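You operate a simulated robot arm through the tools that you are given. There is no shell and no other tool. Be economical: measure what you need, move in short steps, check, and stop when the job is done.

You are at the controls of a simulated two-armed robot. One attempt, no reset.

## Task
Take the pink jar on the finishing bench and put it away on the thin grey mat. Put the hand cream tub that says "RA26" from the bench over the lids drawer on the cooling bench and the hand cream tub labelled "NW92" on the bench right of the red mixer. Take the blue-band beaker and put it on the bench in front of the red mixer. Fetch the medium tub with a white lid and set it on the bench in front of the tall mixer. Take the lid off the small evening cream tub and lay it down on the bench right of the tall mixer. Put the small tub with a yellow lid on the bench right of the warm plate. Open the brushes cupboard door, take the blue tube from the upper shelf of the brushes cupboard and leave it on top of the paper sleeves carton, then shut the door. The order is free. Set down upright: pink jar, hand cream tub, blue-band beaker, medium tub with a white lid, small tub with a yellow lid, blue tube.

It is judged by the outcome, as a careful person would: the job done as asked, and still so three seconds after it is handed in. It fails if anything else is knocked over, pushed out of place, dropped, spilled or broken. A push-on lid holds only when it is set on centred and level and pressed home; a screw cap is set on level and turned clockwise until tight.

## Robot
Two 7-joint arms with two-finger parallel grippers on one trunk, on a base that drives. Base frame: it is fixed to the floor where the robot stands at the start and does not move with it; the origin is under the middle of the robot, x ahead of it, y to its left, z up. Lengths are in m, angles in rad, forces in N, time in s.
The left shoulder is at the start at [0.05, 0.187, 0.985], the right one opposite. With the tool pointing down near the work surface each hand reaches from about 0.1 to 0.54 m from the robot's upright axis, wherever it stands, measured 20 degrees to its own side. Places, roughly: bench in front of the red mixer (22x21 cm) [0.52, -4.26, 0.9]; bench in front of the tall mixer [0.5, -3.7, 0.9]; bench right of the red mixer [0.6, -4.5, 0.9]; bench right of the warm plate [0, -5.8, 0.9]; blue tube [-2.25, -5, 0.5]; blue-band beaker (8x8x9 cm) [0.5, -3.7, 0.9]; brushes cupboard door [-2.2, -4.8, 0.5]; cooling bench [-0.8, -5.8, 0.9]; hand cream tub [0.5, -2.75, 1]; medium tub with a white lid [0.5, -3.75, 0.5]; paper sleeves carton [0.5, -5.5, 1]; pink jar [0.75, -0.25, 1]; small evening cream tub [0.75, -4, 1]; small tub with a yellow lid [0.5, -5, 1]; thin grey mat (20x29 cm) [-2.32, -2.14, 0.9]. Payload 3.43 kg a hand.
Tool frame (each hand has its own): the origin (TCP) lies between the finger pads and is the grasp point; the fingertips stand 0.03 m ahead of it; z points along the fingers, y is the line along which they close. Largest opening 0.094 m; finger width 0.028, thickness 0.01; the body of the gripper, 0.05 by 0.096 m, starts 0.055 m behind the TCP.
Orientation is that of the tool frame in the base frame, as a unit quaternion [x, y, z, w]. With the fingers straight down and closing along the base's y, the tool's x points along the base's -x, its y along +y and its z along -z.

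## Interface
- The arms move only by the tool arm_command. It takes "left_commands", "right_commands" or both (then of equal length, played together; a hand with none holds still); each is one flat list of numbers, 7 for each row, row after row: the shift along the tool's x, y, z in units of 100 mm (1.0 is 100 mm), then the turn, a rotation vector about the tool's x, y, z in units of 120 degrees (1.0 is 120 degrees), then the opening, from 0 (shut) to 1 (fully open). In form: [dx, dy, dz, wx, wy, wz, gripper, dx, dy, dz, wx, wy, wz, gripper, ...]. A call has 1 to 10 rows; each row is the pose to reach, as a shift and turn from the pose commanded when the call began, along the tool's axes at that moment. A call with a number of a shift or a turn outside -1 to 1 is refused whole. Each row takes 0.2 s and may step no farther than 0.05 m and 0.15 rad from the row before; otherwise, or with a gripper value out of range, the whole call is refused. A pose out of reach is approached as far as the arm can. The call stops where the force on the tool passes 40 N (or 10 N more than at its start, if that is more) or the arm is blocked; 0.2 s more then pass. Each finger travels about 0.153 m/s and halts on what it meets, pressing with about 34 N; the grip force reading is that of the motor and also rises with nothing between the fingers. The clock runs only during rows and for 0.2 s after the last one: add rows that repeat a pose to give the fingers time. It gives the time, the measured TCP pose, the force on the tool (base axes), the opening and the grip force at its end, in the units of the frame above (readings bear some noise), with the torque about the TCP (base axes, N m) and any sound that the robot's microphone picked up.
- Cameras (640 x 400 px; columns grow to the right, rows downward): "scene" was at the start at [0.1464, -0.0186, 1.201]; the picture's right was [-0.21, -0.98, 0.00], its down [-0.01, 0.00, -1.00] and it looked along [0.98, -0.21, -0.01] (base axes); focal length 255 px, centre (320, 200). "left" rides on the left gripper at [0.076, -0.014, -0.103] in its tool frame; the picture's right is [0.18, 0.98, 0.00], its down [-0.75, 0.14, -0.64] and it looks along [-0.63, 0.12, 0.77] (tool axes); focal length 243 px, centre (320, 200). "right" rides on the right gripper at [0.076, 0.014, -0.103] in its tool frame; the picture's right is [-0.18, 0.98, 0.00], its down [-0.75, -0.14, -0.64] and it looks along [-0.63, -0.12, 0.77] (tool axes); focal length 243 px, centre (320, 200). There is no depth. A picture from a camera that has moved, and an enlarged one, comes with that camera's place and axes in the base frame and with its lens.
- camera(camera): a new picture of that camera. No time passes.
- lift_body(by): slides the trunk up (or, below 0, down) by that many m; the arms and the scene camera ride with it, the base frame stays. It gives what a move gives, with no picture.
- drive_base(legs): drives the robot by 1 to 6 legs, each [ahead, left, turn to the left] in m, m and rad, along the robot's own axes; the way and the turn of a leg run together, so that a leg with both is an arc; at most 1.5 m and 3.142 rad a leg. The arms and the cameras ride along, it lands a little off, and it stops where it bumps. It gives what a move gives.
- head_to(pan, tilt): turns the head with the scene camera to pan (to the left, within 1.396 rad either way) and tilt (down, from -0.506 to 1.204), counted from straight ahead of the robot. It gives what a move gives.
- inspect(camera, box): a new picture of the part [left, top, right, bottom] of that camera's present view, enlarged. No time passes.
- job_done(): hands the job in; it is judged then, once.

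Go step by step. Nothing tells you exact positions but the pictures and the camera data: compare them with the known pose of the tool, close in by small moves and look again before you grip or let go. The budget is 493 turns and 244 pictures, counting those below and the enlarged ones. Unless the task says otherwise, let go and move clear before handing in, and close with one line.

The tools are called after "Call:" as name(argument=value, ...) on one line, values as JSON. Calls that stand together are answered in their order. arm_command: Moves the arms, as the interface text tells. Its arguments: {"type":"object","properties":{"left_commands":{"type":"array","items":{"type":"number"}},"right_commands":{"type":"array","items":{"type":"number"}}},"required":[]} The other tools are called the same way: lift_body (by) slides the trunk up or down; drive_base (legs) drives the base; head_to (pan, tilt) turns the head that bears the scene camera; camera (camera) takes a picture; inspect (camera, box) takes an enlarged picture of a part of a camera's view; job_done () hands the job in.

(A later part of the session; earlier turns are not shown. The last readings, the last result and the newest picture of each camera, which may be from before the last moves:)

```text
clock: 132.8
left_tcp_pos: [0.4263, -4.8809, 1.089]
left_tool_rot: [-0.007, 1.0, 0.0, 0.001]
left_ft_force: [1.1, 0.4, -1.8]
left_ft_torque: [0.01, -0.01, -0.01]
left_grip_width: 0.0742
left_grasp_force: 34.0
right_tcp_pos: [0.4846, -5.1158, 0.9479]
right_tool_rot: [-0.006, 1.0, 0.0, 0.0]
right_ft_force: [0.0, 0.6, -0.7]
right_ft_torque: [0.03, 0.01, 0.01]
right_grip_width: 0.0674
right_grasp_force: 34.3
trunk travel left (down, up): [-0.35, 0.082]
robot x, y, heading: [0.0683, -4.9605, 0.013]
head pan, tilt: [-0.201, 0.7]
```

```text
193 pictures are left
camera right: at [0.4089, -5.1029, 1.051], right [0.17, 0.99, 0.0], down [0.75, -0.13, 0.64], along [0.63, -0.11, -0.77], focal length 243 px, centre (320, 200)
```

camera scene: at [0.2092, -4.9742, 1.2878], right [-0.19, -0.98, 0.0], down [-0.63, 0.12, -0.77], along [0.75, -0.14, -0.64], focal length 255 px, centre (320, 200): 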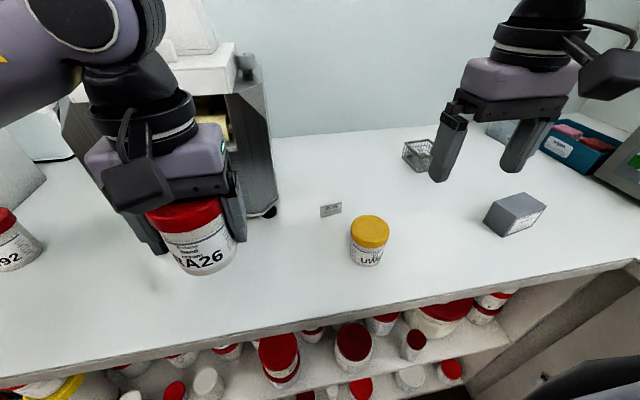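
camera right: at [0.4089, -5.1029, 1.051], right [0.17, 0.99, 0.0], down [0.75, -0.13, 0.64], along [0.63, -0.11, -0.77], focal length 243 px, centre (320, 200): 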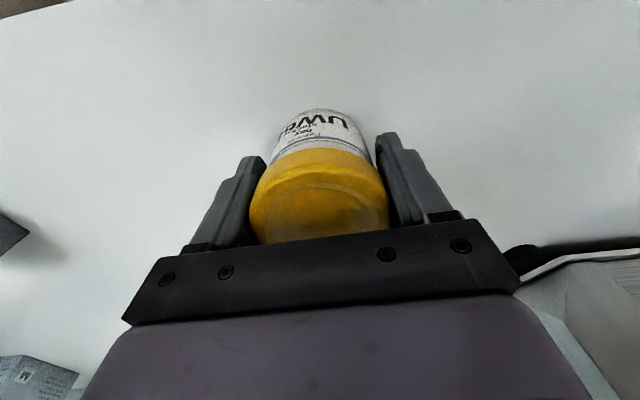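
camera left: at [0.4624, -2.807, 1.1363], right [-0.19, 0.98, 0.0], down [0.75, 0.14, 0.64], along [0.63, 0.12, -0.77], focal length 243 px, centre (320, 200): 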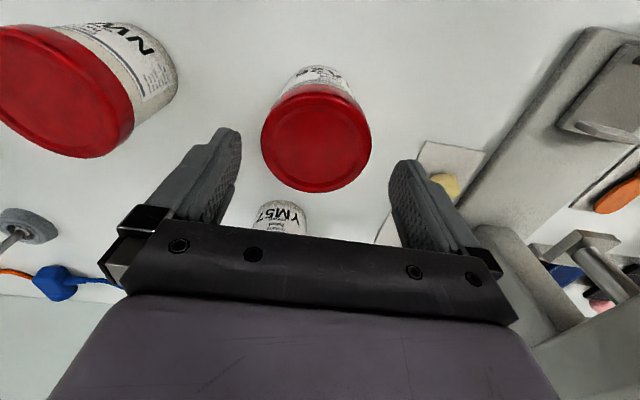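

Call:
arm_command(right_commands=[0, 0, -0.4, 0, 0, 0, 0.45, 0, 0, -0.8, 0, 0, 0, 0.45, 0, 0, -1, 0, 0, 0, 0.45, 0.4, 0, -1, 0, 0, 0, 0.45, 0.8, 0, -1, 0, 0, 0, 0.45, 0.8, 0, -1, 0, 0, 0, 0.45])

Call:
drive_base(legs=[[-0.5, 0.1, 0], [0, 0, -1.58]])

Call:
head_to(pan=0, tilt=0.35)

Call:
camera(camera="scene")

```text
clock: 134.2
left_tcp_pos: [0.4252, -4.8809, 1.0884]
left_tool_rot: [-0.007, 1.0, 0.0, 0.0]
left_ft_force: [-0.1, 0.6, -2.3]
left_ft_torque: [0.0, -0.03, 0.03]
left_grip_width: 0.0744
left_grasp_force: 34.1
right_tcp_pos: [0.4059, -5.1188, 1.0495]
right_tool_rot: [-0.005, 1.0, 0.001, 0.001]
right_ft_force: [0.4, 1.2, -0.9]
right_ft_torque: [-0.03, -0.03, 0.02]
right_grip_width: 0.0672
right_grasp_force: 34.2
trunk travel left (down, up): [-0.35, 0.082]
robot x, y, heading: [0.0679, -4.9634, 0.01]
head pan, tilt: [-0.201, 0.7]
```

```text
clock: 141.0
left_tcp_pos: [-0.3616, -5.2248, 1.0902]
left_tool_rot: [0.698, 0.716, 0.0, 0.001]
left_ft_force: [0.8, 1.1, -2.1]
left_ft_torque: [-0.03, -0.02, 0.01]
left_grip_width: 0.0741
left_grasp_force: 34.1
right_tcp_pos: [-0.6007, -5.2078, 1.0487]
right_tool_rot: [0.701, 0.714, 0.0, 0.002]
right_ft_force: [0.4, -0.7, -0.3]
right_ft_torque: [0.0, 0.02, -0.02]
right_grip_width: 0.0669
right_grasp_force: 34.3
trunk travel left (down, up): [-0.35, 0.082]
robot x, y, heading: [-0.4466, -4.8668, -1.546]
head pan, tilt: [-0.201, 0.7]
```

```text
clock: 141.9
left_tcp_pos: [-0.3634, -5.2258, 1.0884]
left_tool_rot: [0.699, 0.715, 0.0, 0.0]
left_ft_force: [0.3, 0.5, -2.0]
left_ft_torque: [-0.03, 0.0, 0.0]
left_grip_width: 0.0745
left_grasp_force: 33.6
right_tcp_pos: [-0.5997, -5.208, 1.0493]
right_tool_rot: [0.701, 0.713, 0.0, 0.001]
right_ft_force: [-0.8, 0.9, -0.9]
right_ft_torque: [0.0, 0.01, -0.02]
right_grip_width: 0.067
right_grasp_force: 33.7
trunk travel left (down, up): [-0.35, 0.082]
robot x, y, heading: [-0.447, -4.8674, -1.551]
head pan, tilt: [0.0, 0.351]
```

```text
192 pictures are left
camera scene: at [-0.4427, -5.0189, 1.3191], right [-1.0, -0.02, 0.0], down [-0.01, 0.34, -0.94], along [0.02, -0.94, -0.34], focal length 255 px, centre (320, 200)
```

scene: 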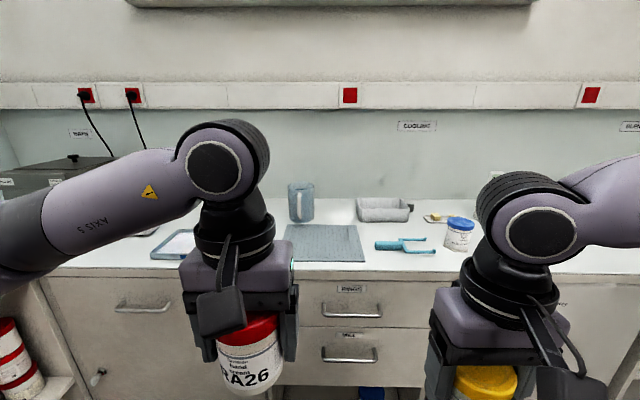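

Call:
drive_base(legs=[[0.1, -0.5, -0.02]])

Call:
head_to(pan=0, tilt=0.5)

Call:
camera(camera="scene")

```text
clock: 146.8
left_tcp_pos: [-0.8726, -5.3329, 1.0889]
left_tool_rot: [0.704, 0.71, 0.0, 0.0]
left_ft_force: [0.6, 0.3, -2.7]
left_ft_torque: [0.03, -0.01, 0.01]
left_grip_width: 0.0746
left_grasp_force: 34.0
right_tcp_pos: [-1.1112, -5.3115, 1.0487]
right_tool_rot: [0.705, 0.709, 0.001, 0.001]
right_ft_force: [-0.6, 0.0, -1.0]
right_ft_torque: [0.0, 0.03, -0.02]
right_grip_width: 0.0669
right_grasp_force: 34.0
trunk travel left (down, up): [-0.35, 0.082]
robot x, y, heading: [-0.9481, -4.9742, -1.566]
head pan, tilt: [0.0, 0.351]
```

```text
clock: 147.5
left_tcp_pos: [-0.8731, -5.332, 1.089]
left_tool_rot: [0.704, 0.71, 0.001, 0.0]
left_ft_force: [0.7, -0.1, -1.8]
left_ft_torque: [0.02, 0.03, -0.01]
left_grip_width: 0.0745
left_grasp_force: 34.0
right_tcp_pos: [-1.1116, -5.3124, 1.0494]
right_tool_rot: [0.705, 0.709, 0.0, 0.002]
right_ft_force: [-0.1, -0.2, -1.0]
right_ft_torque: [0.01, -0.01, 0.01]
right_grip_width: 0.0669
right_grasp_force: 34.2
trunk travel left (down, up): [-0.35, 0.082]
robot x, y, heading: [-0.948, -4.9706, -1.566]
head pan, tilt: [0.0, 0.499]
```

```text
191 pictures are left
camera scene: at [-0.9493, -5.1231, 1.3055], right [-1.0, 0.0, 0.0], down [0.0, 0.48, -0.88], along [0.0, -0.88, -0.48], focal length 255 px, centre (320, 200)
```

scene: 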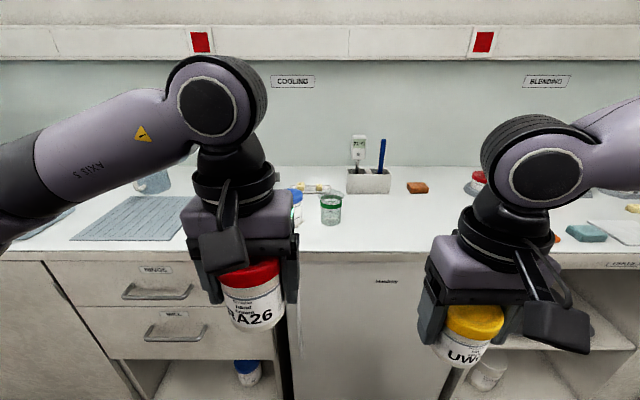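

Call:
arm_command(right_commands=[0, 0, -0.4, 0, 0, 0, 0.45, 0, 0, -0.8, 0, 0, 0, 0.45, 0, 0, -1, 0, 0, 0, 0.45], left_commands=[0, 0, -0.4, 0, 0, 0, 0.5, 0, 0, -0.7, 0, 0, 0, 0.5, 0, 0, -0.7, 0, 0, 0, 0.5])

Call:
drive_base(legs=[[0.27, 0.1, 0]])

Call:
camera(camera="left")

Call:
camera(camera="scene")

```text
clock: 148.3
left_tcp_pos: [-0.8707, -5.3323, 1.1589]
left_tool_rot: [0.705, 0.71, 0.001, -0.001]
left_ft_force: [-0.4, 1.1, -2.0]
left_ft_torque: [0.04, 0.02, 0.02]
left_grip_width: 0.0746
left_grasp_force: 34.7
right_tcp_pos: [-1.1091, -5.31, 1.1507]
right_tool_rot: [0.705, 0.709, 0.0, 0.002]
right_ft_force: [0.1, 0.5, -0.7]
right_ft_torque: [-0.01, 0.04, -0.01]
right_grip_width: 0.067
right_grasp_force: 34.0
trunk travel left (down, up): [-0.35, 0.082]
robot x, y, heading: [-0.9467, -4.9716, -1.566]
head pan, tilt: [0.0, 0.499]
```

```text
clock: 150.3
left_tcp_pos: [-0.769, -5.6058, 1.159]
left_tool_rot: [0.705, 0.709, 0.0, 0.0]
left_ft_force: [0.5, -0.2, -2.4]
left_ft_torque: [0.01, 0.01, 0.0]
left_grip_width: 0.0743
left_grasp_force: 33.7
right_tcp_pos: [-1.0072, -5.5841, 1.1492]
right_tool_rot: [0.705, 0.709, -0.001, 0.001]
right_ft_force: [0.3, 0.2, -0.9]
right_ft_torque: [0.01, 0.04, -0.01]
right_grip_width: 0.0668
right_grasp_force: 34.0
trunk travel left (down, up): [-0.35, 0.082]
robot x, y, heading: [-0.8501, -5.2446, -1.572]
head pan, tilt: [0.0, 0.499]
```

```text
190 pictures are left
camera left: at [-0.7833, -5.5298, 1.2594], right [0.98, 0.19, 0.0], down [0.15, -0.75, 0.64], along [0.12, -0.63, -0.77], focal length 243 px, centre (320, 200)
```

left: 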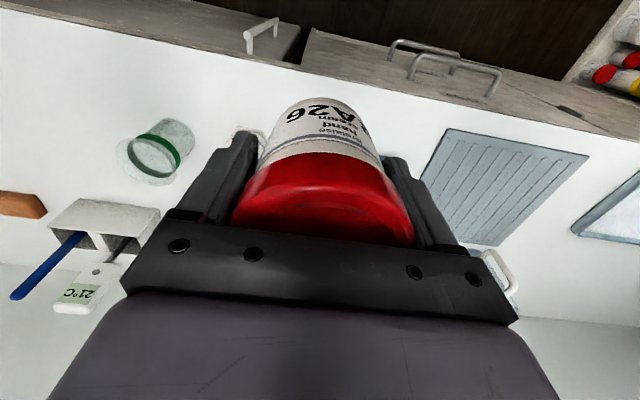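

```text
189 pictures are left
camera scene: at [-0.8475, -5.3963, 1.3054], right [-1.0, 0.0, 0.0], down [0.0, 0.48, -0.88], along [0.0, -0.88, -0.48], focal length 255 px, centre (320, 200)
```

scene: 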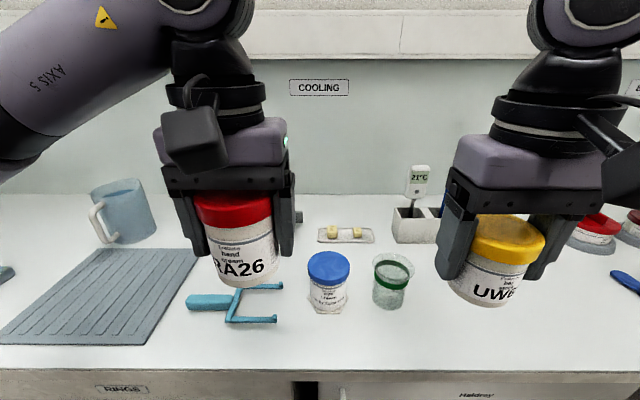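

Call:
drive_base(legs=[[0.06, -0.07, 0], [0, 0, -0.4]])

Call:
camera(camera="scene")

```text
clock: 152.8
left_tcp_pos: [-0.9886, -5.6681, 1.1587]
left_tool_rot: [0.833, 0.553, -0.001, 0.0]
left_ft_force: [-0.2, -1.0, -3.4]
left_ft_torque: [-0.01, -0.01, 0.03]
left_grip_width: 0.0745
left_grasp_force: 34.5
right_tcp_pos: [-1.1988, -5.5532, 1.1495]
right_tool_rot: [0.834, 0.552, 0.0, 0.002]
right_ft_force: [-0.2, -0.1, -0.8]
right_ft_torque: [0.02, -0.02, -0.01]
right_grip_width: 0.0668
right_grasp_force: 34.2
trunk travel left (down, up): [-0.35, 0.082]
robot x, y, heading: [-0.9135, -5.3065, -1.974]
head pan, tilt: [0.0, 0.499]
```

```text
188 pictures are left
camera scene: at [-0.9778, -5.4443, 1.3055], right [-0.92, 0.39, 0.0], down [0.19, 0.44, -0.88], along [-0.34, -0.81, -0.48], focal length 255 px, centre (320, 200)
```

scene: 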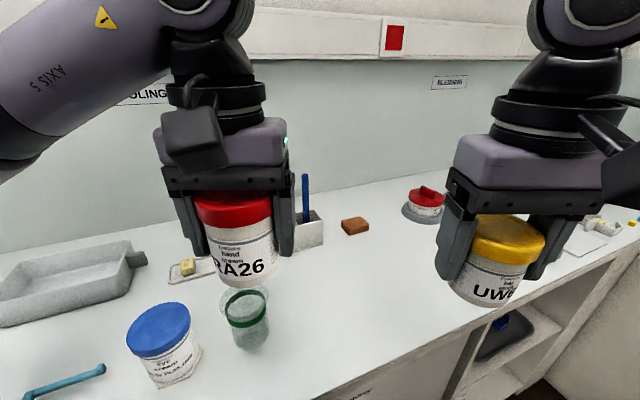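

Call:
arm_command(left_commands=[-0.1, 0.35, 0, 0, 0, 0, 0.5, -0.2, 0.7, 0, 0, 0, 0, 0.5, -0.3, 1, 0, 0, 0, 0, 0.5, -0.3, 1, 0, 0, 0, 0, 0.5])

Call:
arm_command(left_commands=[-0.1, 0.35, 0, 0, 0, 0, 0.5, -0.2, 0.7, 0, 0, 0, 0, 0.5, -0.3, 1, 0, 0, 0, 0, 0.5, -0.3, 1, 0, 0, 0, 0, 0.5])

Call:
arm_command(left_commands=[-0.1, 0.3, 0.2, 0, 0, 0, 0.5, -0.2, 0.66, 0.4, 0, 0, 0, 0.5, -0.2, 0.66, 0.8, 0, 0, 0, 0.5, -0.2, 0.66, 1, 0, 0, 0, 0.5, -0.2, 0.66, 1, 0, 0, 0, 0.5])

Call:
camera(camera="scene")

Call:
camera(camera="left")

```text
clock: 153.8
left_tcp_pos: [-0.9091, -5.7328, 1.1582]
left_tool_rot: [0.834, 0.551, -0.001, 0.001]
left_ft_force: [0.2, 0.5, -2.2]
left_ft_torque: [0.0, 0.0, -0.02]
left_grip_width: 0.0746
left_grasp_force: 33.9
right_tcp_pos: [-1.2006, -5.554, 1.1486]
right_tool_rot: [0.835, 0.551, -0.001, 0.001]
right_ft_force: [0.2, -0.4, -1.4]
right_ft_torque: [-0.02, 0.01, 0.01]
right_grip_width: 0.0667
right_grasp_force: 34.7
trunk travel left (down, up): [-0.35, 0.082]
robot x, y, heading: [-0.9206, -5.3061, -1.97]
head pan, tilt: [0.0, 0.499]
```

```text
clock: 154.8
left_tcp_pos: [-0.828, -5.7996, 1.1595]
left_tool_rot: [0.833, 0.553, -0.001, 0.001]
left_ft_force: [-0.5, -1.1, -1.4]
left_ft_torque: [-0.01, -0.04, -0.03]
left_grip_width: 0.0745
left_grasp_force: 33.3
right_tcp_pos: [-1.1999, -5.5543, 1.1496]
right_tool_rot: [0.834, 0.551, 0.0, 0.002]
right_ft_force: [-0.7, 1.1, -0.7]
right_ft_torque: [0.0, 0.0, 0.02]
right_grip_width: 0.0665
right_grasp_force: 34.8
trunk travel left (down, up): [-0.35, 0.082]
robot x, y, heading: [-0.9152, -5.3084, -1.972]
head pan, tilt: [0.0, 0.499]
```

```text
clock: 156.0
left_tcp_pos: [-0.7742, -5.8463, 1.0587]
left_tool_rot: [0.833, 0.553, 0.0, 0.001]
left_ft_force: [0.2, -0.2, -2.9]
left_ft_torque: [0.01, -0.01, 0.02]
left_grip_width: 0.0744
left_grasp_force: 33.9
right_tcp_pos: [-1.2002, -5.5534, 1.1494]
right_tool_rot: [0.834, 0.551, -0.001, 0.0]
right_ft_force: [0.2, 0.4, -1.0]
right_ft_torque: [-0.04, 0.0, 0.01]
right_grip_width: 0.0666
right_grasp_force: 34.5
trunk travel left (down, up): [-0.35, 0.082]
robot x, y, heading: [-0.9189, -5.308, -1.972]
head pan, tilt: [0.0, 0.499]
```

```text
187 pictures are left
camera scene: at [-0.9776, -5.4444, 1.3055], right [-0.92, 0.39, 0.0], down [0.19, 0.44, -0.88], along [-0.34, -0.81, -0.48], focal length 255 px, centre (320, 200)
```

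scene: 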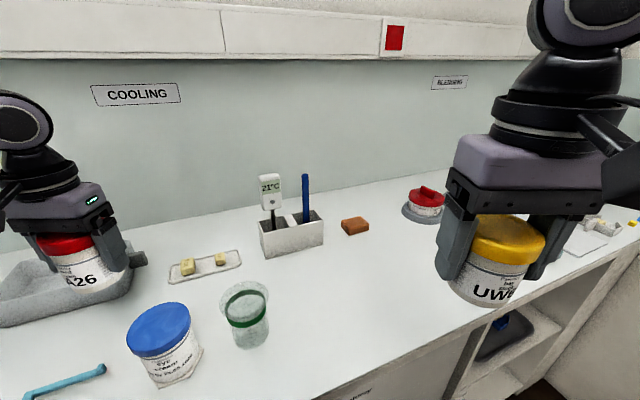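

```text
186 pictures are left
camera left: at [-0.7572, -5.7701, 1.1593], right [0.98, -0.21, 0.0], down [-0.16, -0.75, 0.64], along [-0.14, -0.63, -0.77], focal length 243 px, centre (320, 200)
```

left: 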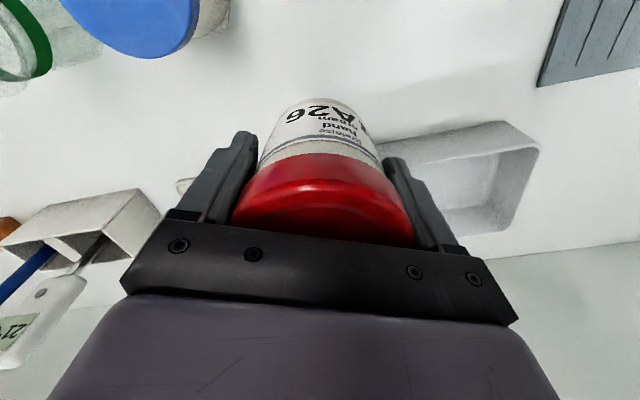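

Call:
arm_command(left_commands=[0.13, -0.23, 0.3, 0, 0, 0, 0.5, 0.13, -0.23, 0.7, 0, 0, 0, 0.5, 0.13, -0.23, 0.95, 0, 0, 0, 0.5, 0.13, -0.23, 0.98, 0, 0, 0, 0.5])

Call:
camera(camera="scene")

Call:
camera(camera="left")

```text
clock: 157.0
left_tcp_pos: [-0.791, -5.825, 0.9598]
left_tool_rot: [0.833, 0.553, -0.002, 0.0]
left_ft_force: [-0.1, -0.6, -1.9]
left_ft_torque: [-0.04, 0.01, -0.01]
left_grip_width: 0.0745
left_grasp_force: 33.8
right_tcp_pos: [-1.1975, -5.5526, 1.1504]
right_tool_rot: [0.834, 0.552, -0.001, 0.001]
right_ft_force: [0.2, -0.1, -0.5]
right_ft_torque: [0.04, 0.03, -0.01]
right_grip_width: 0.0665
right_grasp_force: 34.0
trunk travel left (down, up): [-0.35, 0.082]
robot x, y, heading: [-0.9208, -5.3063, -1.977]
head pan, tilt: [0.0, 0.499]
```

```text
185 pictures are left
camera scene: at [-0.9775, -5.4444, 1.3055], right [-0.92, 0.39, 0.0], down [0.19, 0.44, -0.88], along [-0.34, -0.81, -0.48], focal length 255 px, centre (320, 200)
```

scene: 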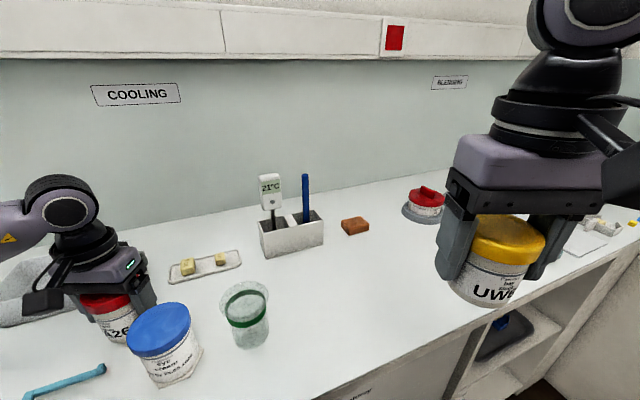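

```text
184 pictures are left
camera left: at [-0.7737, -5.7491, 1.0618], right [0.98, -0.21, 0.0], down [-0.16, -0.75, 0.64], along [-0.14, -0.63, -0.77], focal length 243 px, centre (320, 200)
```

left: 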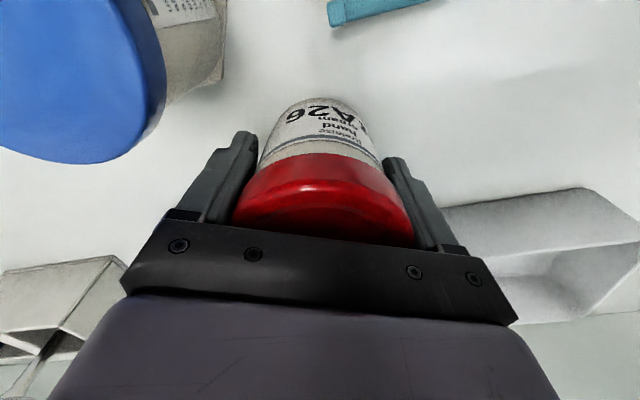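

Clear of everything around it. I lower onto the bench until contact.

Call:
arm_command(left_commands=[0, 0, 0.07, 0, 0, 0, 0.5, 0, 0, 0.09, 0, 0, 0, 0.5, 0, 0, 0.1, 0, 0, 0, 0.5])

```text
clock: 157.8
left_tcp_pos: [-0.7904, -5.823, 0.9511]
left_tool_rot: [0.834, 0.553, 0.0, 0.0]
left_ft_force: [0.2, 0.0, -2.0]
left_ft_torque: [0.01, 0.0, -0.01]
left_grip_width: 0.0742
left_grasp_force: 33.7
right_tcp_pos: [-1.1992, -5.5542, 1.1496]
right_tool_rot: [0.835, 0.551, -0.001, 0.001]
right_ft_force: [-0.7, 0.2, -0.2]
right_ft_torque: [-0.03, -0.02, -0.02]
right_grip_width: 0.0664
right_grasp_force: 34.0
trunk travel left (down, up): [-0.35, 0.082]
robot x, y, heading: [-0.9194, -5.3096, -1.978]
head pan, tilt: [0.0, 0.499]
```

Call:
arm_command(left_commands=[0, 0, 0.01, 0, 0, 0, 0.5, 0, 0, 0.02, 0, 0, 0, 0.5])

```text
clock: 158.4
left_tcp_pos: [-0.7912, -5.8238, 0.9497]
left_tool_rot: [0.833, 0.553, -0.002, 0.001]
left_ft_force: [0.1, 1.9, 6.0]
left_ft_torque: [0.26, -0.09, 0.03]
left_grip_width: 0.0742
left_grasp_force: 33.9
right_tcp_pos: [-1.1994, -5.5532, 1.1503]
right_tool_rot: [0.835, 0.551, 0.0, 0.002]
right_ft_force: [-0.9, 0.1, -0.7]
right_ft_torque: [-0.03, 0.0, 0.01]
right_grip_width: 0.0665
right_grasp_force: 34.3
trunk travel left (down, up): [-0.35, 0.082]
robot x, y, heading: [-0.9191, -5.3062, -1.967]
head pan, tilt: [0.0, 0.499]
```

Call:
arm_command(left_commands=[0, 0, 0, 0, 0, 0, 0.7, 0, 0, 0, 0, 0, 0, 0.9, 0, 0, 0, 0, 0, 0, 0.93, 0, 0, -0.4, 0, 0, 0, 0.93, 0, 0, -0.8, 0, 0, 0, 0.93, 0, 0, -1, 0, 0, 0, 0.93])

Call:
arm_command(left_commands=[0.3, 0, -0.3, 0, 0, 0, 0.93, 0.6, 0, -0.6, 0, 0, 0, 0.93, 0.9, 0, -0.9, 0, 0, 0, 0.93, 1, 0, -1, 0, 0, 0, 1])

Call:
camera(camera="scene")

```text
clock: 159.8
left_tcp_pos: [-0.7896, -5.824, 1.047]
left_tool_rot: [0.834, 0.552, 0.0, 0.0]
left_ft_force: [0.2, -1.0, -0.6]
left_ft_torque: [0.0, 0.01, -0.04]
left_grip_width: 0.0874
left_grasp_force: 0.0
right_tcp_pos: [-1.1984, -5.5523, 1.1492]
right_tool_rot: [0.834, 0.552, 0.0, 0.001]
right_ft_force: [0.0, 0.2, -0.5]
right_ft_torque: [0.02, 0.0, 0.01]
right_grip_width: 0.0667
right_grasp_force: 34.3
trunk travel left (down, up): [-0.35, 0.082]
robot x, y, heading: [-0.9191, -5.3114, -1.971]
head pan, tilt: [0.0, 0.499]
```

```text
clock: 160.8
left_tcp_pos: [-0.7516, -5.7313, 1.1501]
left_tool_rot: [0.833, 0.553, 0.0, 0.0]
left_ft_force: [-0.6, -0.5, -0.4]
left_ft_torque: [-0.01, -0.01, 0.0]
left_grip_width: 0.0942
left_grasp_force: 0.0
right_tcp_pos: [-1.1998, -5.5532, 1.1498]
right_tool_rot: [0.834, 0.552, 0.0, 0.002]
right_ft_force: [-0.5, -1.1, -0.4]
right_ft_torque: [0.02, 0.01, 0.0]
right_grip_width: 0.0664
right_grasp_force: 34.4
trunk travel left (down, up): [-0.35, 0.082]
robot x, y, heading: [-0.917, -5.3081, -1.97]
head pan, tilt: [0.0, 0.499]
```

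```text
183 pictures are left
camera scene: at [-0.9776, -5.4443, 1.3055], right [-0.92, 0.39, 0.0], down [0.19, 0.44, -0.88], along [-0.34, -0.81, -0.48], focal length 255 px, centre (320, 200)
```

scene: 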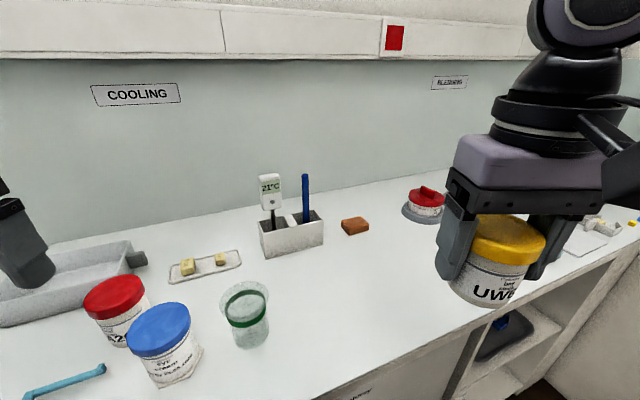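

Call:
drive_base(legs=[[-0.25, -0.1, 0], [0, 0, 0.4], [0, 1.0, 0]])

Call:
camera(camera="scene")

```text
clock: 172.5
left_tcp_pos: [0.3849, -5.3783, 1.1498]
left_tool_rot: [0.712, 0.702, -0.001, 0.0]
left_ft_force: [-0.1, 0.0, 1.0]
left_ft_torque: [-0.01, 0.03, 0.01]
left_grip_width: 0.094
left_grasp_force: 0.1
right_tcp_pos: [-0.0975, -5.3816, 1.1494]
right_tool_rot: [0.713, 0.701, 0.0, 0.0]
right_ft_force: [0.0, 0.3, -1.1]
right_ft_torque: [0.02, -0.02, 0.0]
right_grip_width: 0.066
right_grasp_force: 34.5
trunk travel left (down, up): [-0.35, 0.082]
robot x, y, heading: [0.0687, -5.0477, -1.587]
head pan, tilt: [0.0, 0.499]
```

```text
182 pictures are left
camera scene: at [0.0667, -5.1974, 1.3055], right [-1.0, 0.01, 0.0], down [0.01, 0.48, -0.88], along [-0.01, -0.88, -0.48], focal length 255 px, centre (320, 200)
```

scene: 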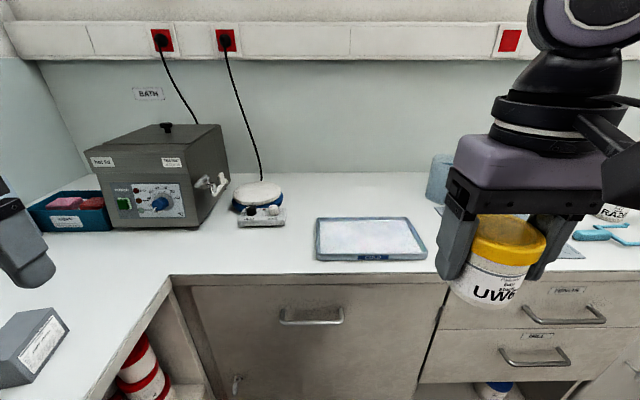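

Call:
inspect(camera="scene", box=[200, 160, 456, 320])

```text
2.50 times, centred on (328, 240) of scene
camera zoom: at [0.0667, -5.1974, 1.3055], right [-1.0, 0.01, 0.0], down [0.01, 0.48, -0.88], along [-0.01, -0.88, -0.48], focal length 636 px, centre (300, 100)
```

zoom: 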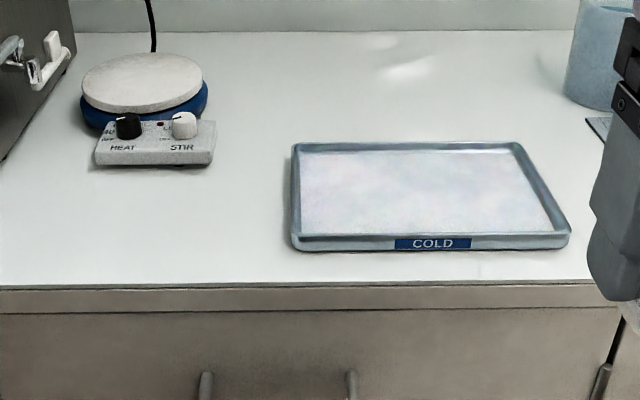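

Call:
drive_base(legs=[[0.26, 0, 0], [0, 0, 0.6]])

Call:
camera(camera="scene")

```text
clock: 174.3
left_tcp_pos: [0.3824, -5.6175, 1.1492]
left_tool_rot: [0.711, 0.704, -0.001, -0.001]
left_ft_force: [-0.1, 0.3, 0.0]
left_ft_torque: [-0.03, -0.02, -0.02]
left_grip_width: 0.0938
left_grasp_force: 0.0
right_tcp_pos: [-0.1004, -5.6236, 1.1497]
right_tool_rot: [0.711, 0.703, 0.0, 0.001]
right_ft_force: [-0.1, -0.1, -1.8]
right_ft_torque: [-0.02, 0.01, 0.01]
right_grip_width: 0.066
right_grasp_force: 34.5
trunk travel left (down, up): [-0.35, 0.082]
robot x, y, heading: [0.0688, -5.2876, -1.581]
head pan, tilt: [0.0, 0.499]
stopped in leg 1: the robot was blocked; the commanded pose is now the measured one
```

```text
180 pictures are left
camera scene: at [0.0641, -5.4368, 1.3057], right [-1.0, 0.01, 0.0], down [0.01, 0.48, -0.88], along [-0.01, -0.88, -0.48], focal length 255 px, centre (320, 200)
```

scene: 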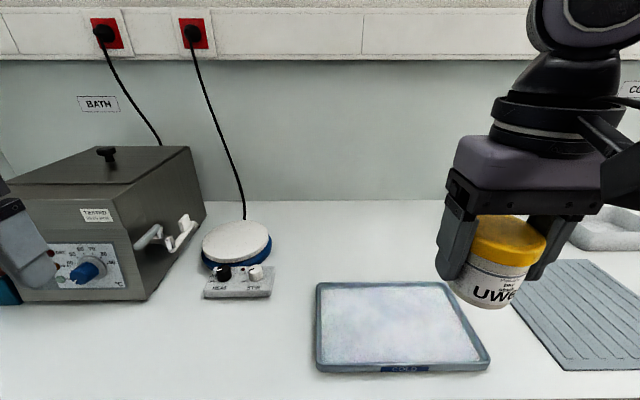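

Call:
drive_base(legs=[[-0.015, 0, 0], [0, 0, 0.78]])

Call:
camera(camera="scene")

```text
clock: 177.2
left_tcp_pos: [0.523, -5.2886, 1.1498]
left_tool_rot: [0.39, 0.921, 0.0, 0.0]
left_ft_force: [0.3, 1.3, -0.9]
left_ft_torque: [-0.02, 0.0, 0.03]
left_grip_width: 0.0942
left_grasp_force: 0.0
right_tcp_pos: [0.1829, -5.6279, 1.1492]
right_tool_rot: [0.393, 0.92, 0.001, 0.0]
right_ft_force: [0.2, 0.4, -1.1]
right_ft_torque: [-0.02, 0.02, -0.01]
right_grip_width: 0.066
right_grasp_force: 34.3
trunk travel left (down, up): [-0.35, 0.082]
robot x, y, heading: [0.0629, -5.2761, -0.804]
head pan, tilt: [0.0, 0.499]
```

```text
179 pictures are left
camera scene: at [0.1697, -5.3813, 1.3055], right [-0.72, -0.69, 0.0], down [-0.33, 0.34, -0.88], along [0.61, -0.63, -0.48], focal length 255 px, centre (320, 200)
```

scene: 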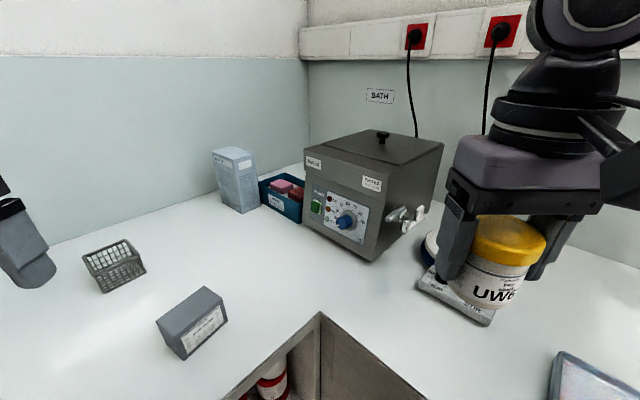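

Call:
arm_command(right_commands=[-0.15, -0.3, 0, 0, 0, 0, 0.45, -0.3, -0.6, 0, 0, 0, 0, 0.45, -0.5, -1, 0, 0, 0, 0, 0.45, -0.5, -1, 0, 0, 0, 0, 0.45])

Call:
arm_command(right_commands=[-0.15, -0.3, 0.2, 0, 0, 0, 0.45, -0.3, -0.6, 0.4, 0, 0, 0, 0.45, -0.5, -1, 0.5, 0, 0, 0, 0.45, -0.67, -1, 0.8, 0, 0, 0, 0.45, -0.67, -1, 0.9, 0, 0, 0, 0.45])

Call:
head_to(pan=-0.8, tilt=0.6)

Call:
camera(camera="scene")

Call:
camera(camera="right")

```text
clock: 178.2
left_tcp_pos: [0.523, -5.2869, 1.1486]
left_tool_rot: [0.39, 0.921, 0.0, 0.0]
left_ft_force: [0.3, 0.3, -0.2]
left_ft_torque: [0.01, 0.01, 0.03]
left_grip_width: 0.0941
left_grasp_force: 0.0
right_tcp_pos: [0.1461, -5.7331, 1.1509]
right_tool_rot: [0.392, 0.92, 0.0, 0.0]
right_ft_force: [-0.5, 1.3, -1.0]
right_ft_torque: [-0.03, 0.01, -0.01]
right_grip_width: 0.0661
right_grasp_force: 33.8
trunk travel left (down, up): [-0.35, 0.082]
robot x, y, heading: [0.0641, -5.2756, -0.804]
head pan, tilt: [0.0, 0.499]
```

```text
clock: 179.3
left_tcp_pos: [0.523, -5.2881, 1.1482]
left_tool_rot: [0.391, 0.921, 0.0, 0.001]
left_ft_force: [-0.8, -0.3, -0.5]
left_ft_torque: [0.0, 0.03, 0.02]
left_grip_width: 0.0941
left_grasp_force: 0.0
right_tcp_pos: [0.1197, -5.8528, 1.0594]
right_tool_rot: [0.392, 0.92, 0.0, 0.0]
right_ft_force: [-0.5, 0.4, -0.9]
right_ft_torque: [0.02, -0.01, 0.03]
right_grip_width: 0.0659
right_grasp_force: 33.8
trunk travel left (down, up): [-0.35, 0.082]
robot x, y, heading: [0.0653, -5.2729, -0.802]
head pan, tilt: [0.0, 0.499]
```

```text
clock: 180.5
left_tcp_pos: [0.5224, -5.2882, 1.1494]
left_tool_rot: [0.389, 0.921, 0.0, 0.0]
left_ft_force: [0.3, 0.2, -0.5]
left_ft_torque: [-0.01, 0.01, 0.01]
left_grip_width: 0.0941
left_grasp_force: 0.1
right_tcp_pos: [0.1203, -5.852, 1.0593]
right_tool_rot: [0.393, 0.92, 0.0, 0.0]
right_ft_force: [0.5, -0.1, -1.4]
right_ft_torque: [-0.01, 0.0, -0.02]
right_grip_width: 0.0661
right_grasp_force: 33.7
trunk travel left (down, up): [-0.35, 0.082]
robot x, y, heading: [0.0688, -5.2759, -0.805]
head pan, tilt: [-0.799, 0.6]
```

```text
178 pictures are left
camera scene: at [0.1036, -5.4042, 1.2964], right [-1.0, 0.03, 0.0], down [0.02, 0.56, -0.83], along [-0.03, -0.82, -0.56], focal length 255 px, centre (320, 200)
```

scene: 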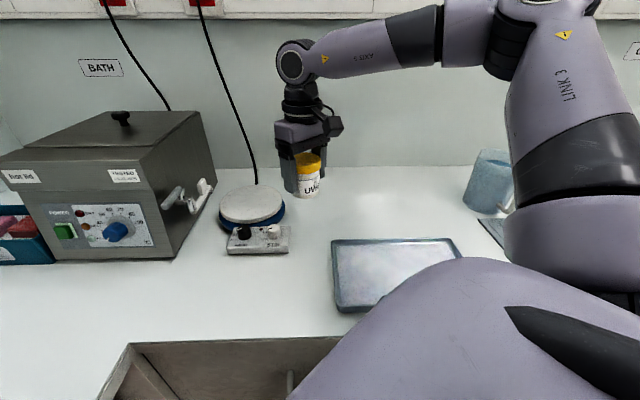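

```text
177 pictures are left
camera right: at [0.0775, -5.7885, 1.1623], right [0.84, 0.55, 0.0], down [0.42, -0.64, 0.64], along [0.35, -0.54, -0.77], focal length 243 px, centre (320, 200)
```

right: 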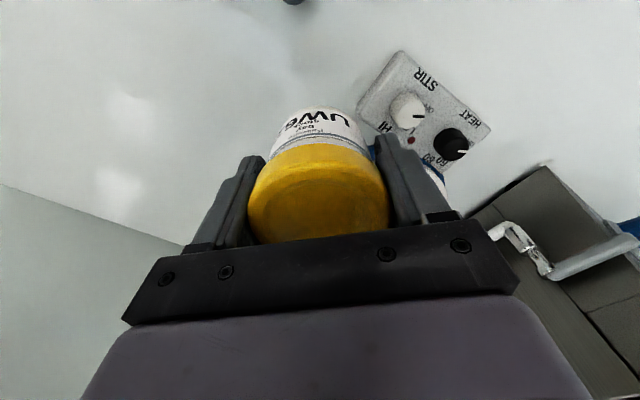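

Call:
arm_command(right_commands=[0, -0.2, 0.2, 0, 0, 0, 0.45, 0, -0.35, 0.5, 0, 0, 0, 0.45, 0, -0.35, 0.85, 0, 0, 0, 0.45, 0, -0.35, 1, 0, 0, 0, 0.45])

Call:
camera(camera="right")

```text
clock: 181.5
left_tcp_pos: [0.5228, -5.2888, 1.1491]
left_tool_rot: [0.391, 0.921, 0.001, 0.0]
left_ft_force: [-0.6, 0.1, 0.2]
left_ft_torque: [0.01, -0.02, 0.01]
left_grip_width: 0.0941
left_grasp_force: 0.0
right_tcp_pos: [0.0934, -5.876, 0.9585]
right_tool_rot: [0.392, 0.92, 0.001, 0.001]
right_ft_force: [-0.3, -0.4, -1.2]
right_ft_torque: [-0.02, -0.04, 0.01]
right_grip_width: 0.0661
right_grasp_force: 34.1
trunk travel left (down, up): [-0.35, 0.082]
robot x, y, heading: [0.0661, -5.2765, -0.802]
head pan, tilt: [-0.799, 0.6]
```

```text
176 pictures are left
camera right: at [0.0512, -5.8127, 1.0614], right [0.84, 0.55, 0.0], down [0.42, -0.64, 0.64], along [0.35, -0.54, -0.77], focal length 243 px, centre (320, 200)
```

right: 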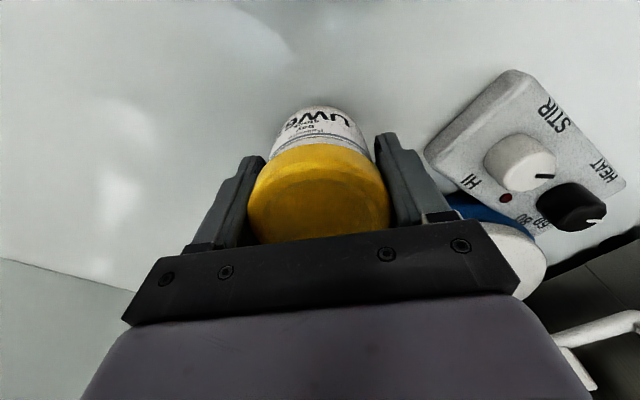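

Call:
arm_command(right_commands=[0, 0, 0.07, 0, 0, 0, 0.45, 0, 0, 0.1, 0, 0, 0, 0.45, 0, 0, 0.115, 0, 0, 0, 0.45])

```text
clock: 182.3
left_tcp_pos: [0.5232, -5.2863, 1.1492]
left_tool_rot: [0.391, 0.92, 0.0, 0.0]
left_ft_force: [0.2, 0.0, -0.6]
left_ft_torque: [0.0, 0.02, -0.01]
left_grip_width: 0.0938
left_grasp_force: 0.1
right_tcp_pos: [0.0947, -5.8768, 0.9491]
right_tool_rot: [0.393, 0.92, 0.0, 0.0]
right_ft_force: [-1.4, -1.3, 5.6]
right_ft_torque: [0.02, 0.15, 0.06]
right_grip_width: 0.0659
right_grasp_force: 33.4
trunk travel left (down, up): [-0.35, 0.082]
robot x, y, heading: [0.0655, -5.2736, -0.8]
head pan, tilt: [-0.799, 0.6]
```

Call:
arm_command(right_commands=[0, 0, 0, 0, 0, 0, 0.7, 0, 0, 0, 0, 0, 0, 0.85, 0, 0, 0, 0, 0, 0, 0.88, 0, 0, -0.4, 0, 0, 0, 0.88, 0, 0, -0.8, 0, 0, 0, 0.88, 0, 0, -1, 0, 0, 0, 0.88])

Call:
arm_command(right_commands=[0.15, 0.3, -0.3, 0, 0, 0, 0.88, 0.3, 0.6, -0.6, 0, 0, 0, 0.9, 0.5, 1, -0.9, 0, 0, 0, 1, 0.5, 1, -0.9, 0, 0, 0, 1])

Call:
camera(camera="scene")

```text
clock: 183.7
left_tcp_pos: [0.5215, -5.2876, 1.1484]
left_tool_rot: [0.39, 0.921, 0.001, 0.0]
left_ft_force: [0.5, -0.3, -0.1]
left_ft_torque: [0.03, -0.04, 0.01]
left_grip_width: 0.0941
left_grasp_force: 0.1
right_tcp_pos: [0.0947, -5.875, 1.0494]
right_tool_rot: [0.393, 0.919, 0.001, 0.001]
right_ft_force: [-0.1, -0.5, -0.4]
right_ft_torque: [-0.01, -0.01, -0.01]
right_grip_width: 0.0826
right_grasp_force: 0.0
trunk travel left (down, up): [-0.35, 0.082]
robot x, y, heading: [0.0669, -5.2738, -0.805]
head pan, tilt: [-0.799, 0.6]
```

```text
refused: row 3 steps farther than a row can; nothing moved
```

```text
175 pictures are left
camera scene: at [0.1036, -5.404, 1.2964], right [-1.0, 0.03, 0.0], down [0.02, 0.56, -0.83], along [-0.03, -0.82, -0.56], focal length 255 px, centre (320, 200)
```

scene: 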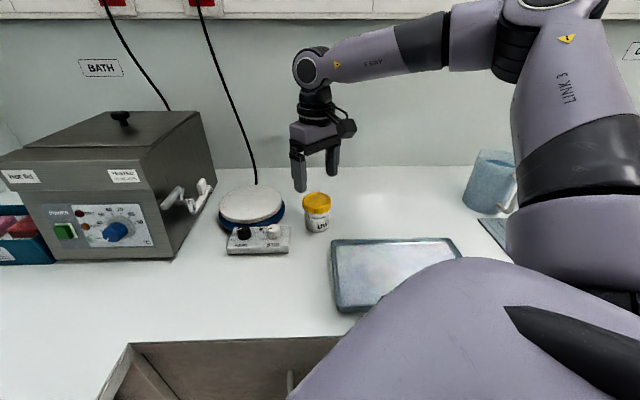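

Call:
arm_command(right_commands=[0.15, 0.25, -0.25, 0, 0, 0, 0.88, 0.3, 0.5, -0.5, 0, 0, 0, 0.9, 0.4, 0.75, -0.75, 0, 0, 0, 1, 0.5, 1, -0.9, 0, 0, 0, 1])

Call:
head_to(pan=0.3, tilt=0.5)

Call:
camera(camera="scene")

```text
clock: 184.7
left_tcp_pos: [0.5226, -5.2876, 1.1497]
left_tool_rot: [0.39, 0.921, 0.0, 0.0]
left_ft_force: [0.3, -1.2, -0.7]
left_ft_torque: [-0.01, 0.0, -0.01]
left_grip_width: 0.0938
left_grasp_force: 0.0
right_tcp_pos: [0.1335, -5.7706, 1.1387]
right_tool_rot: [0.392, 0.92, -0.001, 0.0]
right_ft_force: [-0.2, 0.2, 0.0]
right_ft_torque: [0.0, 0.02, 0.03]
right_grip_width: 0.0942
right_grasp_force: 0.0
trunk travel left (down, up): [-0.35, 0.082]
robot x, y, heading: [0.0658, -5.2745, -0.807]
head pan, tilt: [-0.799, 0.6]
```

```text
clock: 186.0
left_tcp_pos: [0.5223, -5.2878, 1.1503]
left_tool_rot: [0.39, 0.921, 0.0, 0.0]
left_ft_force: [-0.4, 0.7, 0.0]
left_ft_torque: [0.02, 0.0, 0.01]
left_grip_width: 0.0941
left_grasp_force: 0.1
right_tcp_pos: [0.134, -5.7713, 1.1377]
right_tool_rot: [0.392, 0.92, 0.001, 0.001]
right_ft_force: [0.4, -0.5, -0.4]
right_ft_torque: [0.02, 0.01, -0.04]
right_grip_width: 0.0942
right_grasp_force: 0.0
trunk travel left (down, up): [-0.35, 0.082]
robot x, y, heading: [0.0636, -5.2769, -0.802]
head pan, tilt: [0.3, 0.499]
```

```text
174 pictures are left
camera scene: at [0.1861, -5.3598, 1.3055], right [-0.48, -0.88, 0.0], down [-0.42, 0.23, -0.88], along [0.77, -0.42, -0.48], focal length 255 px, centre (320, 200)
```

scene: 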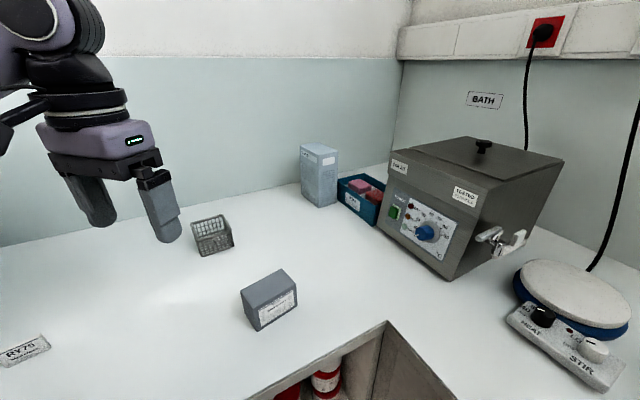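

Call:
inspect(camera="scene", box=[180, 130, 400, 340])

```text
1.90 times, centred on (290, 235) of scene
camera zoom: at [0.1861, -5.3598, 1.3055], right [-0.48, -0.88, 0.0], down [-0.42, 0.23, -0.88], along [0.77, -0.42, -0.48], focal length 485 px, centre (377, 133)
```

zoom: 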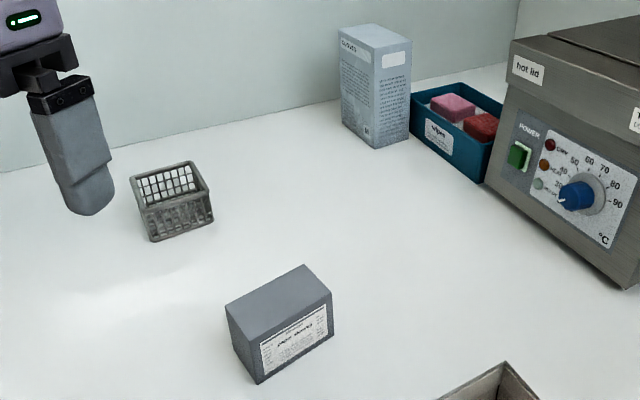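

Call:
inspect(camera="scene", box=[235, 260, 305, 335])

Call:
inspect(camera="scene", box=[290, 135, 350, 210])

```text
5.33 times, centred on (270, 298) of scene
camera zoom: at [0.1861, -5.3598, 1.3055], right [-0.48, -0.88, 0.0], down [-0.42, 0.23, -0.88], along [0.77, -0.42, -0.48], focal length 1358 px, centre (587, -320)
```

zoom: 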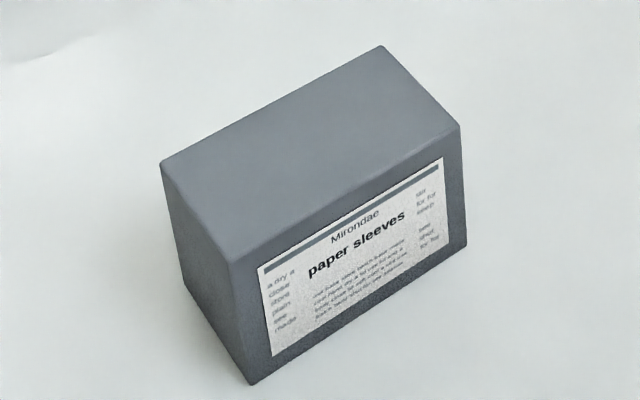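

```text
5.33 times, centred on (320, 172) of scene
camera zoom: at [0.1861, -5.3598, 1.3055], right [-0.48, -0.88, 0.0], down [-0.42, 0.23, -0.88], along [0.77, -0.42, -0.48], focal length 1358 px, centre (320, 347)
```

zoom: 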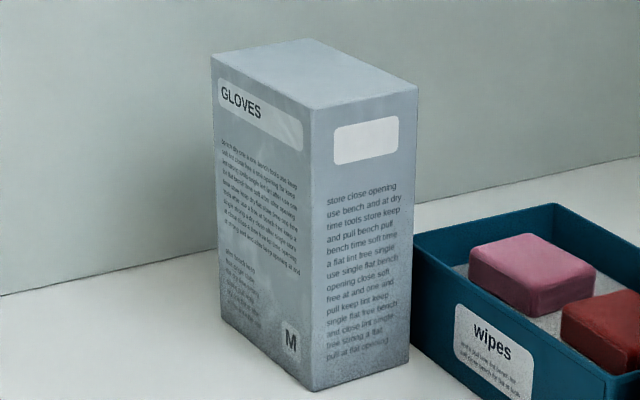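

Call:
drive_base(legs=[[-0.6, 0, 0], [0, 0, -2.34], [0.7, 0, 0]])

Call:
head_to(pan=0, tilt=0.55)

Call:
camera(camera="scene")

```text
clock: 198.5
left_tcp_pos: [-1.3945, -5.1098, 1.1501]
left_tool_rot: [1.0, -0.029, 0.0, 0.0]
left_ft_force: [0.5, -0.2, -0.3]
left_ft_torque: [-0.02, -0.02, -0.02]
left_grip_width: 0.0938
left_grasp_force: 0.0
right_tcp_pos: [-1.4352, -4.4905, 1.1368]
right_tool_rot: [1.0, -0.03, -0.001, 0.001]
right_ft_force: [-0.1, 0.0, -0.4]
right_ft_torque: [0.03, -0.04, 0.01]
right_grip_width: 0.0942
right_grasp_force: 0.1
trunk travel left (down, up): [-0.35, 0.082]
robot x, y, heading: [-1.0505, -4.809, 3.076]
head pan, tilt: [0.3, 0.499]
```

```text
clock: 199.3
left_tcp_pos: [-1.3948, -5.111, 1.1495]
left_tool_rot: [1.0, -0.03, 0.0, -0.001]
left_ft_force: [-0.4, 0.2, -0.6]
left_ft_torque: [0.0, 0.02, -0.03]
left_grip_width: 0.0938
left_grasp_force: 0.0
right_tcp_pos: [-1.435, -4.4909, 1.138]
right_tool_rot: [1.0, -0.032, 0.0, 0.002]
right_ft_force: [-0.3, 0.1, 0.5]
right_ft_torque: [0.0, 0.0, 0.03]
right_grip_width: 0.094
right_grasp_force: 0.0
trunk travel left (down, up): [-0.35, 0.082]
robot x, y, heading: [-1.0496, -4.8089, 3.081]
head pan, tilt: [0.0, 0.55]
```

```text
170 pictures are left
camera scene: at [-1.1968, -4.8021, 1.301], right [0.06, 1.0, 0.0], down [0.52, -0.03, -0.85], along [-0.85, 0.05, -0.52], focal length 255 px, centre (320, 200)
```

scene: 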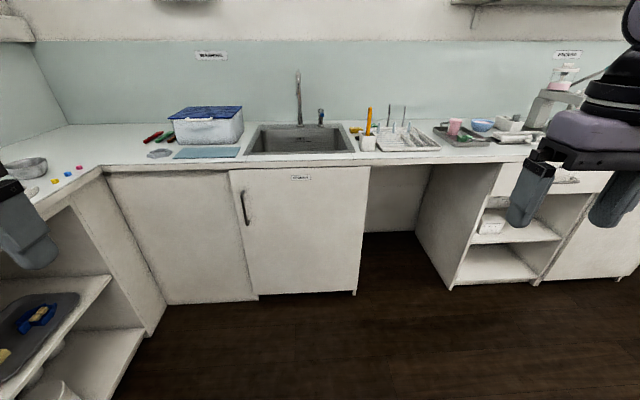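

Call:
lift_body(by=-0.34)

Call:
arm_command(left_commands=[0.1, 0, 0, 0, -0.07, 0, 1, 0.2, 0, 0, 0, -0.14, 0, 1, 0.3, 0, 0, 0, -0.21, 0, 1, 0.3, 0, 0, 0, -0.28, 0, 1, 0.3, 0, 0, 0, -0.35, 0, 1, 0.3, 0, 0, 0, -0.42, 0, 1, 0.3, 0, 0, 0, -0.42, 0, 1])

Call:
arm_command(left_commands=[0, 0, 0, 0, -0.07, 0, 1, 0, 0, 0, 0, -0.14, 0, 1, 0, 0, 0, 0, -0.21, 0, 1, 0, 0, 0, 0, -0.28, 0, 1, 0, 0, 0, 0, -0.33, 0, 1, 0, 0, 0, 0, -0.33, 0, 1])

Call:
camera(camera="scene")

```text
clock: 202.6
left_tcp_pos: [-1.3942, -5.1109, 0.8081]
left_tool_rot: [1.0, -0.03, 0.0, 0.0]
left_ft_force: [0.5, -0.3, -0.4]
left_ft_torque: [0.01, 0.02, 0.01]
left_grip_width: 0.0941
left_grasp_force: 0.1
right_tcp_pos: [-1.4343, -4.4916, 0.7981]
right_tool_rot: [1.0, -0.031, -0.001, 0.001]
right_ft_force: [-0.3, 0.2, -0.7]
right_ft_torque: [0.0, 0.01, -0.01]
right_grip_width: 0.0938
right_grasp_force: 0.1
trunk travel left (down, up): [-0.01, 0.422]
robot x, y, heading: [-1.0469, -4.8115, 3.084]
head pan, tilt: [0.0, 0.55]
```

```text
clock: 204.2
left_tcp_pos: [-1.3865, -5.125, 0.8379]
left_tool_rot: [0.904, -0.027, -0.426, -0.013]
left_ft_force: [0.9, 0.3, -0.6]
left_ft_torque: [0.02, -0.01, 0.0]
left_grip_width: 0.0938
left_grasp_force: 0.0
left hand out of reach, approached as far as the arm can: row 5, 6, 7
right_tcp_pos: [-1.4341, -4.4922, 0.798]
right_tool_rot: [1.0, -0.031, 0.001, 0.001]
right_ft_force: [0.1, 0.7, -0.4]
right_ft_torque: [0.01, -0.01, -0.01]
right_grip_width: 0.0939
right_grasp_force: 0.1
trunk travel left (down, up): [-0.01, 0.422]
robot x, y, heading: [-1.0494, -4.8072, 3.088]
head pan, tilt: [0.0, 0.55]
```

```text
clock: 205.6
left_tcp_pos: [-1.4456, -5.1922, 0.8813]
left_tool_rot: [-0.707, 0.02, 0.707, 0.022]
left_ft_force: [0.6, -0.3, 0.6]
left_ft_torque: [0.0, -0.01, 0.01]
left_grip_width: 0.094
left_grasp_force: 0.0
left hand out of reach, approached as far as the arm can: row 1, 2, 3, 4, 5, 6
right_tcp_pos: [-1.434, -4.4914, 0.7977]
right_tool_rot: [0.999, -0.032, 0.0, 0.001]
right_ft_force: [-0.3, 0.0, -0.1]
right_ft_torque: [0.02, 0.02, 0.03]
right_grip_width: 0.0941
right_grasp_force: 0.0
trunk travel left (down, up): [-0.01, 0.422]
robot x, y, heading: [-1.0493, -4.8106, 3.082]
head pan, tilt: [0.0, 0.55]
```

```text
169 pictures are left
camera scene: at [-1.1968, -4.8021, 0.961], right [0.06, 1.0, 0.0], down [0.52, -0.03, -0.85], along [-0.85, 0.05, -0.52], focal length 255 px, centre (320, 200)
```

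scene: 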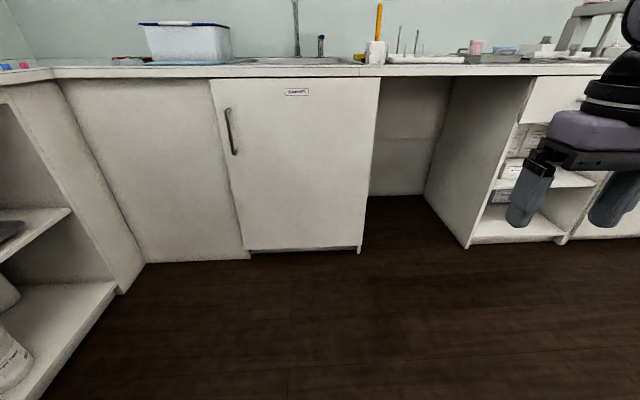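

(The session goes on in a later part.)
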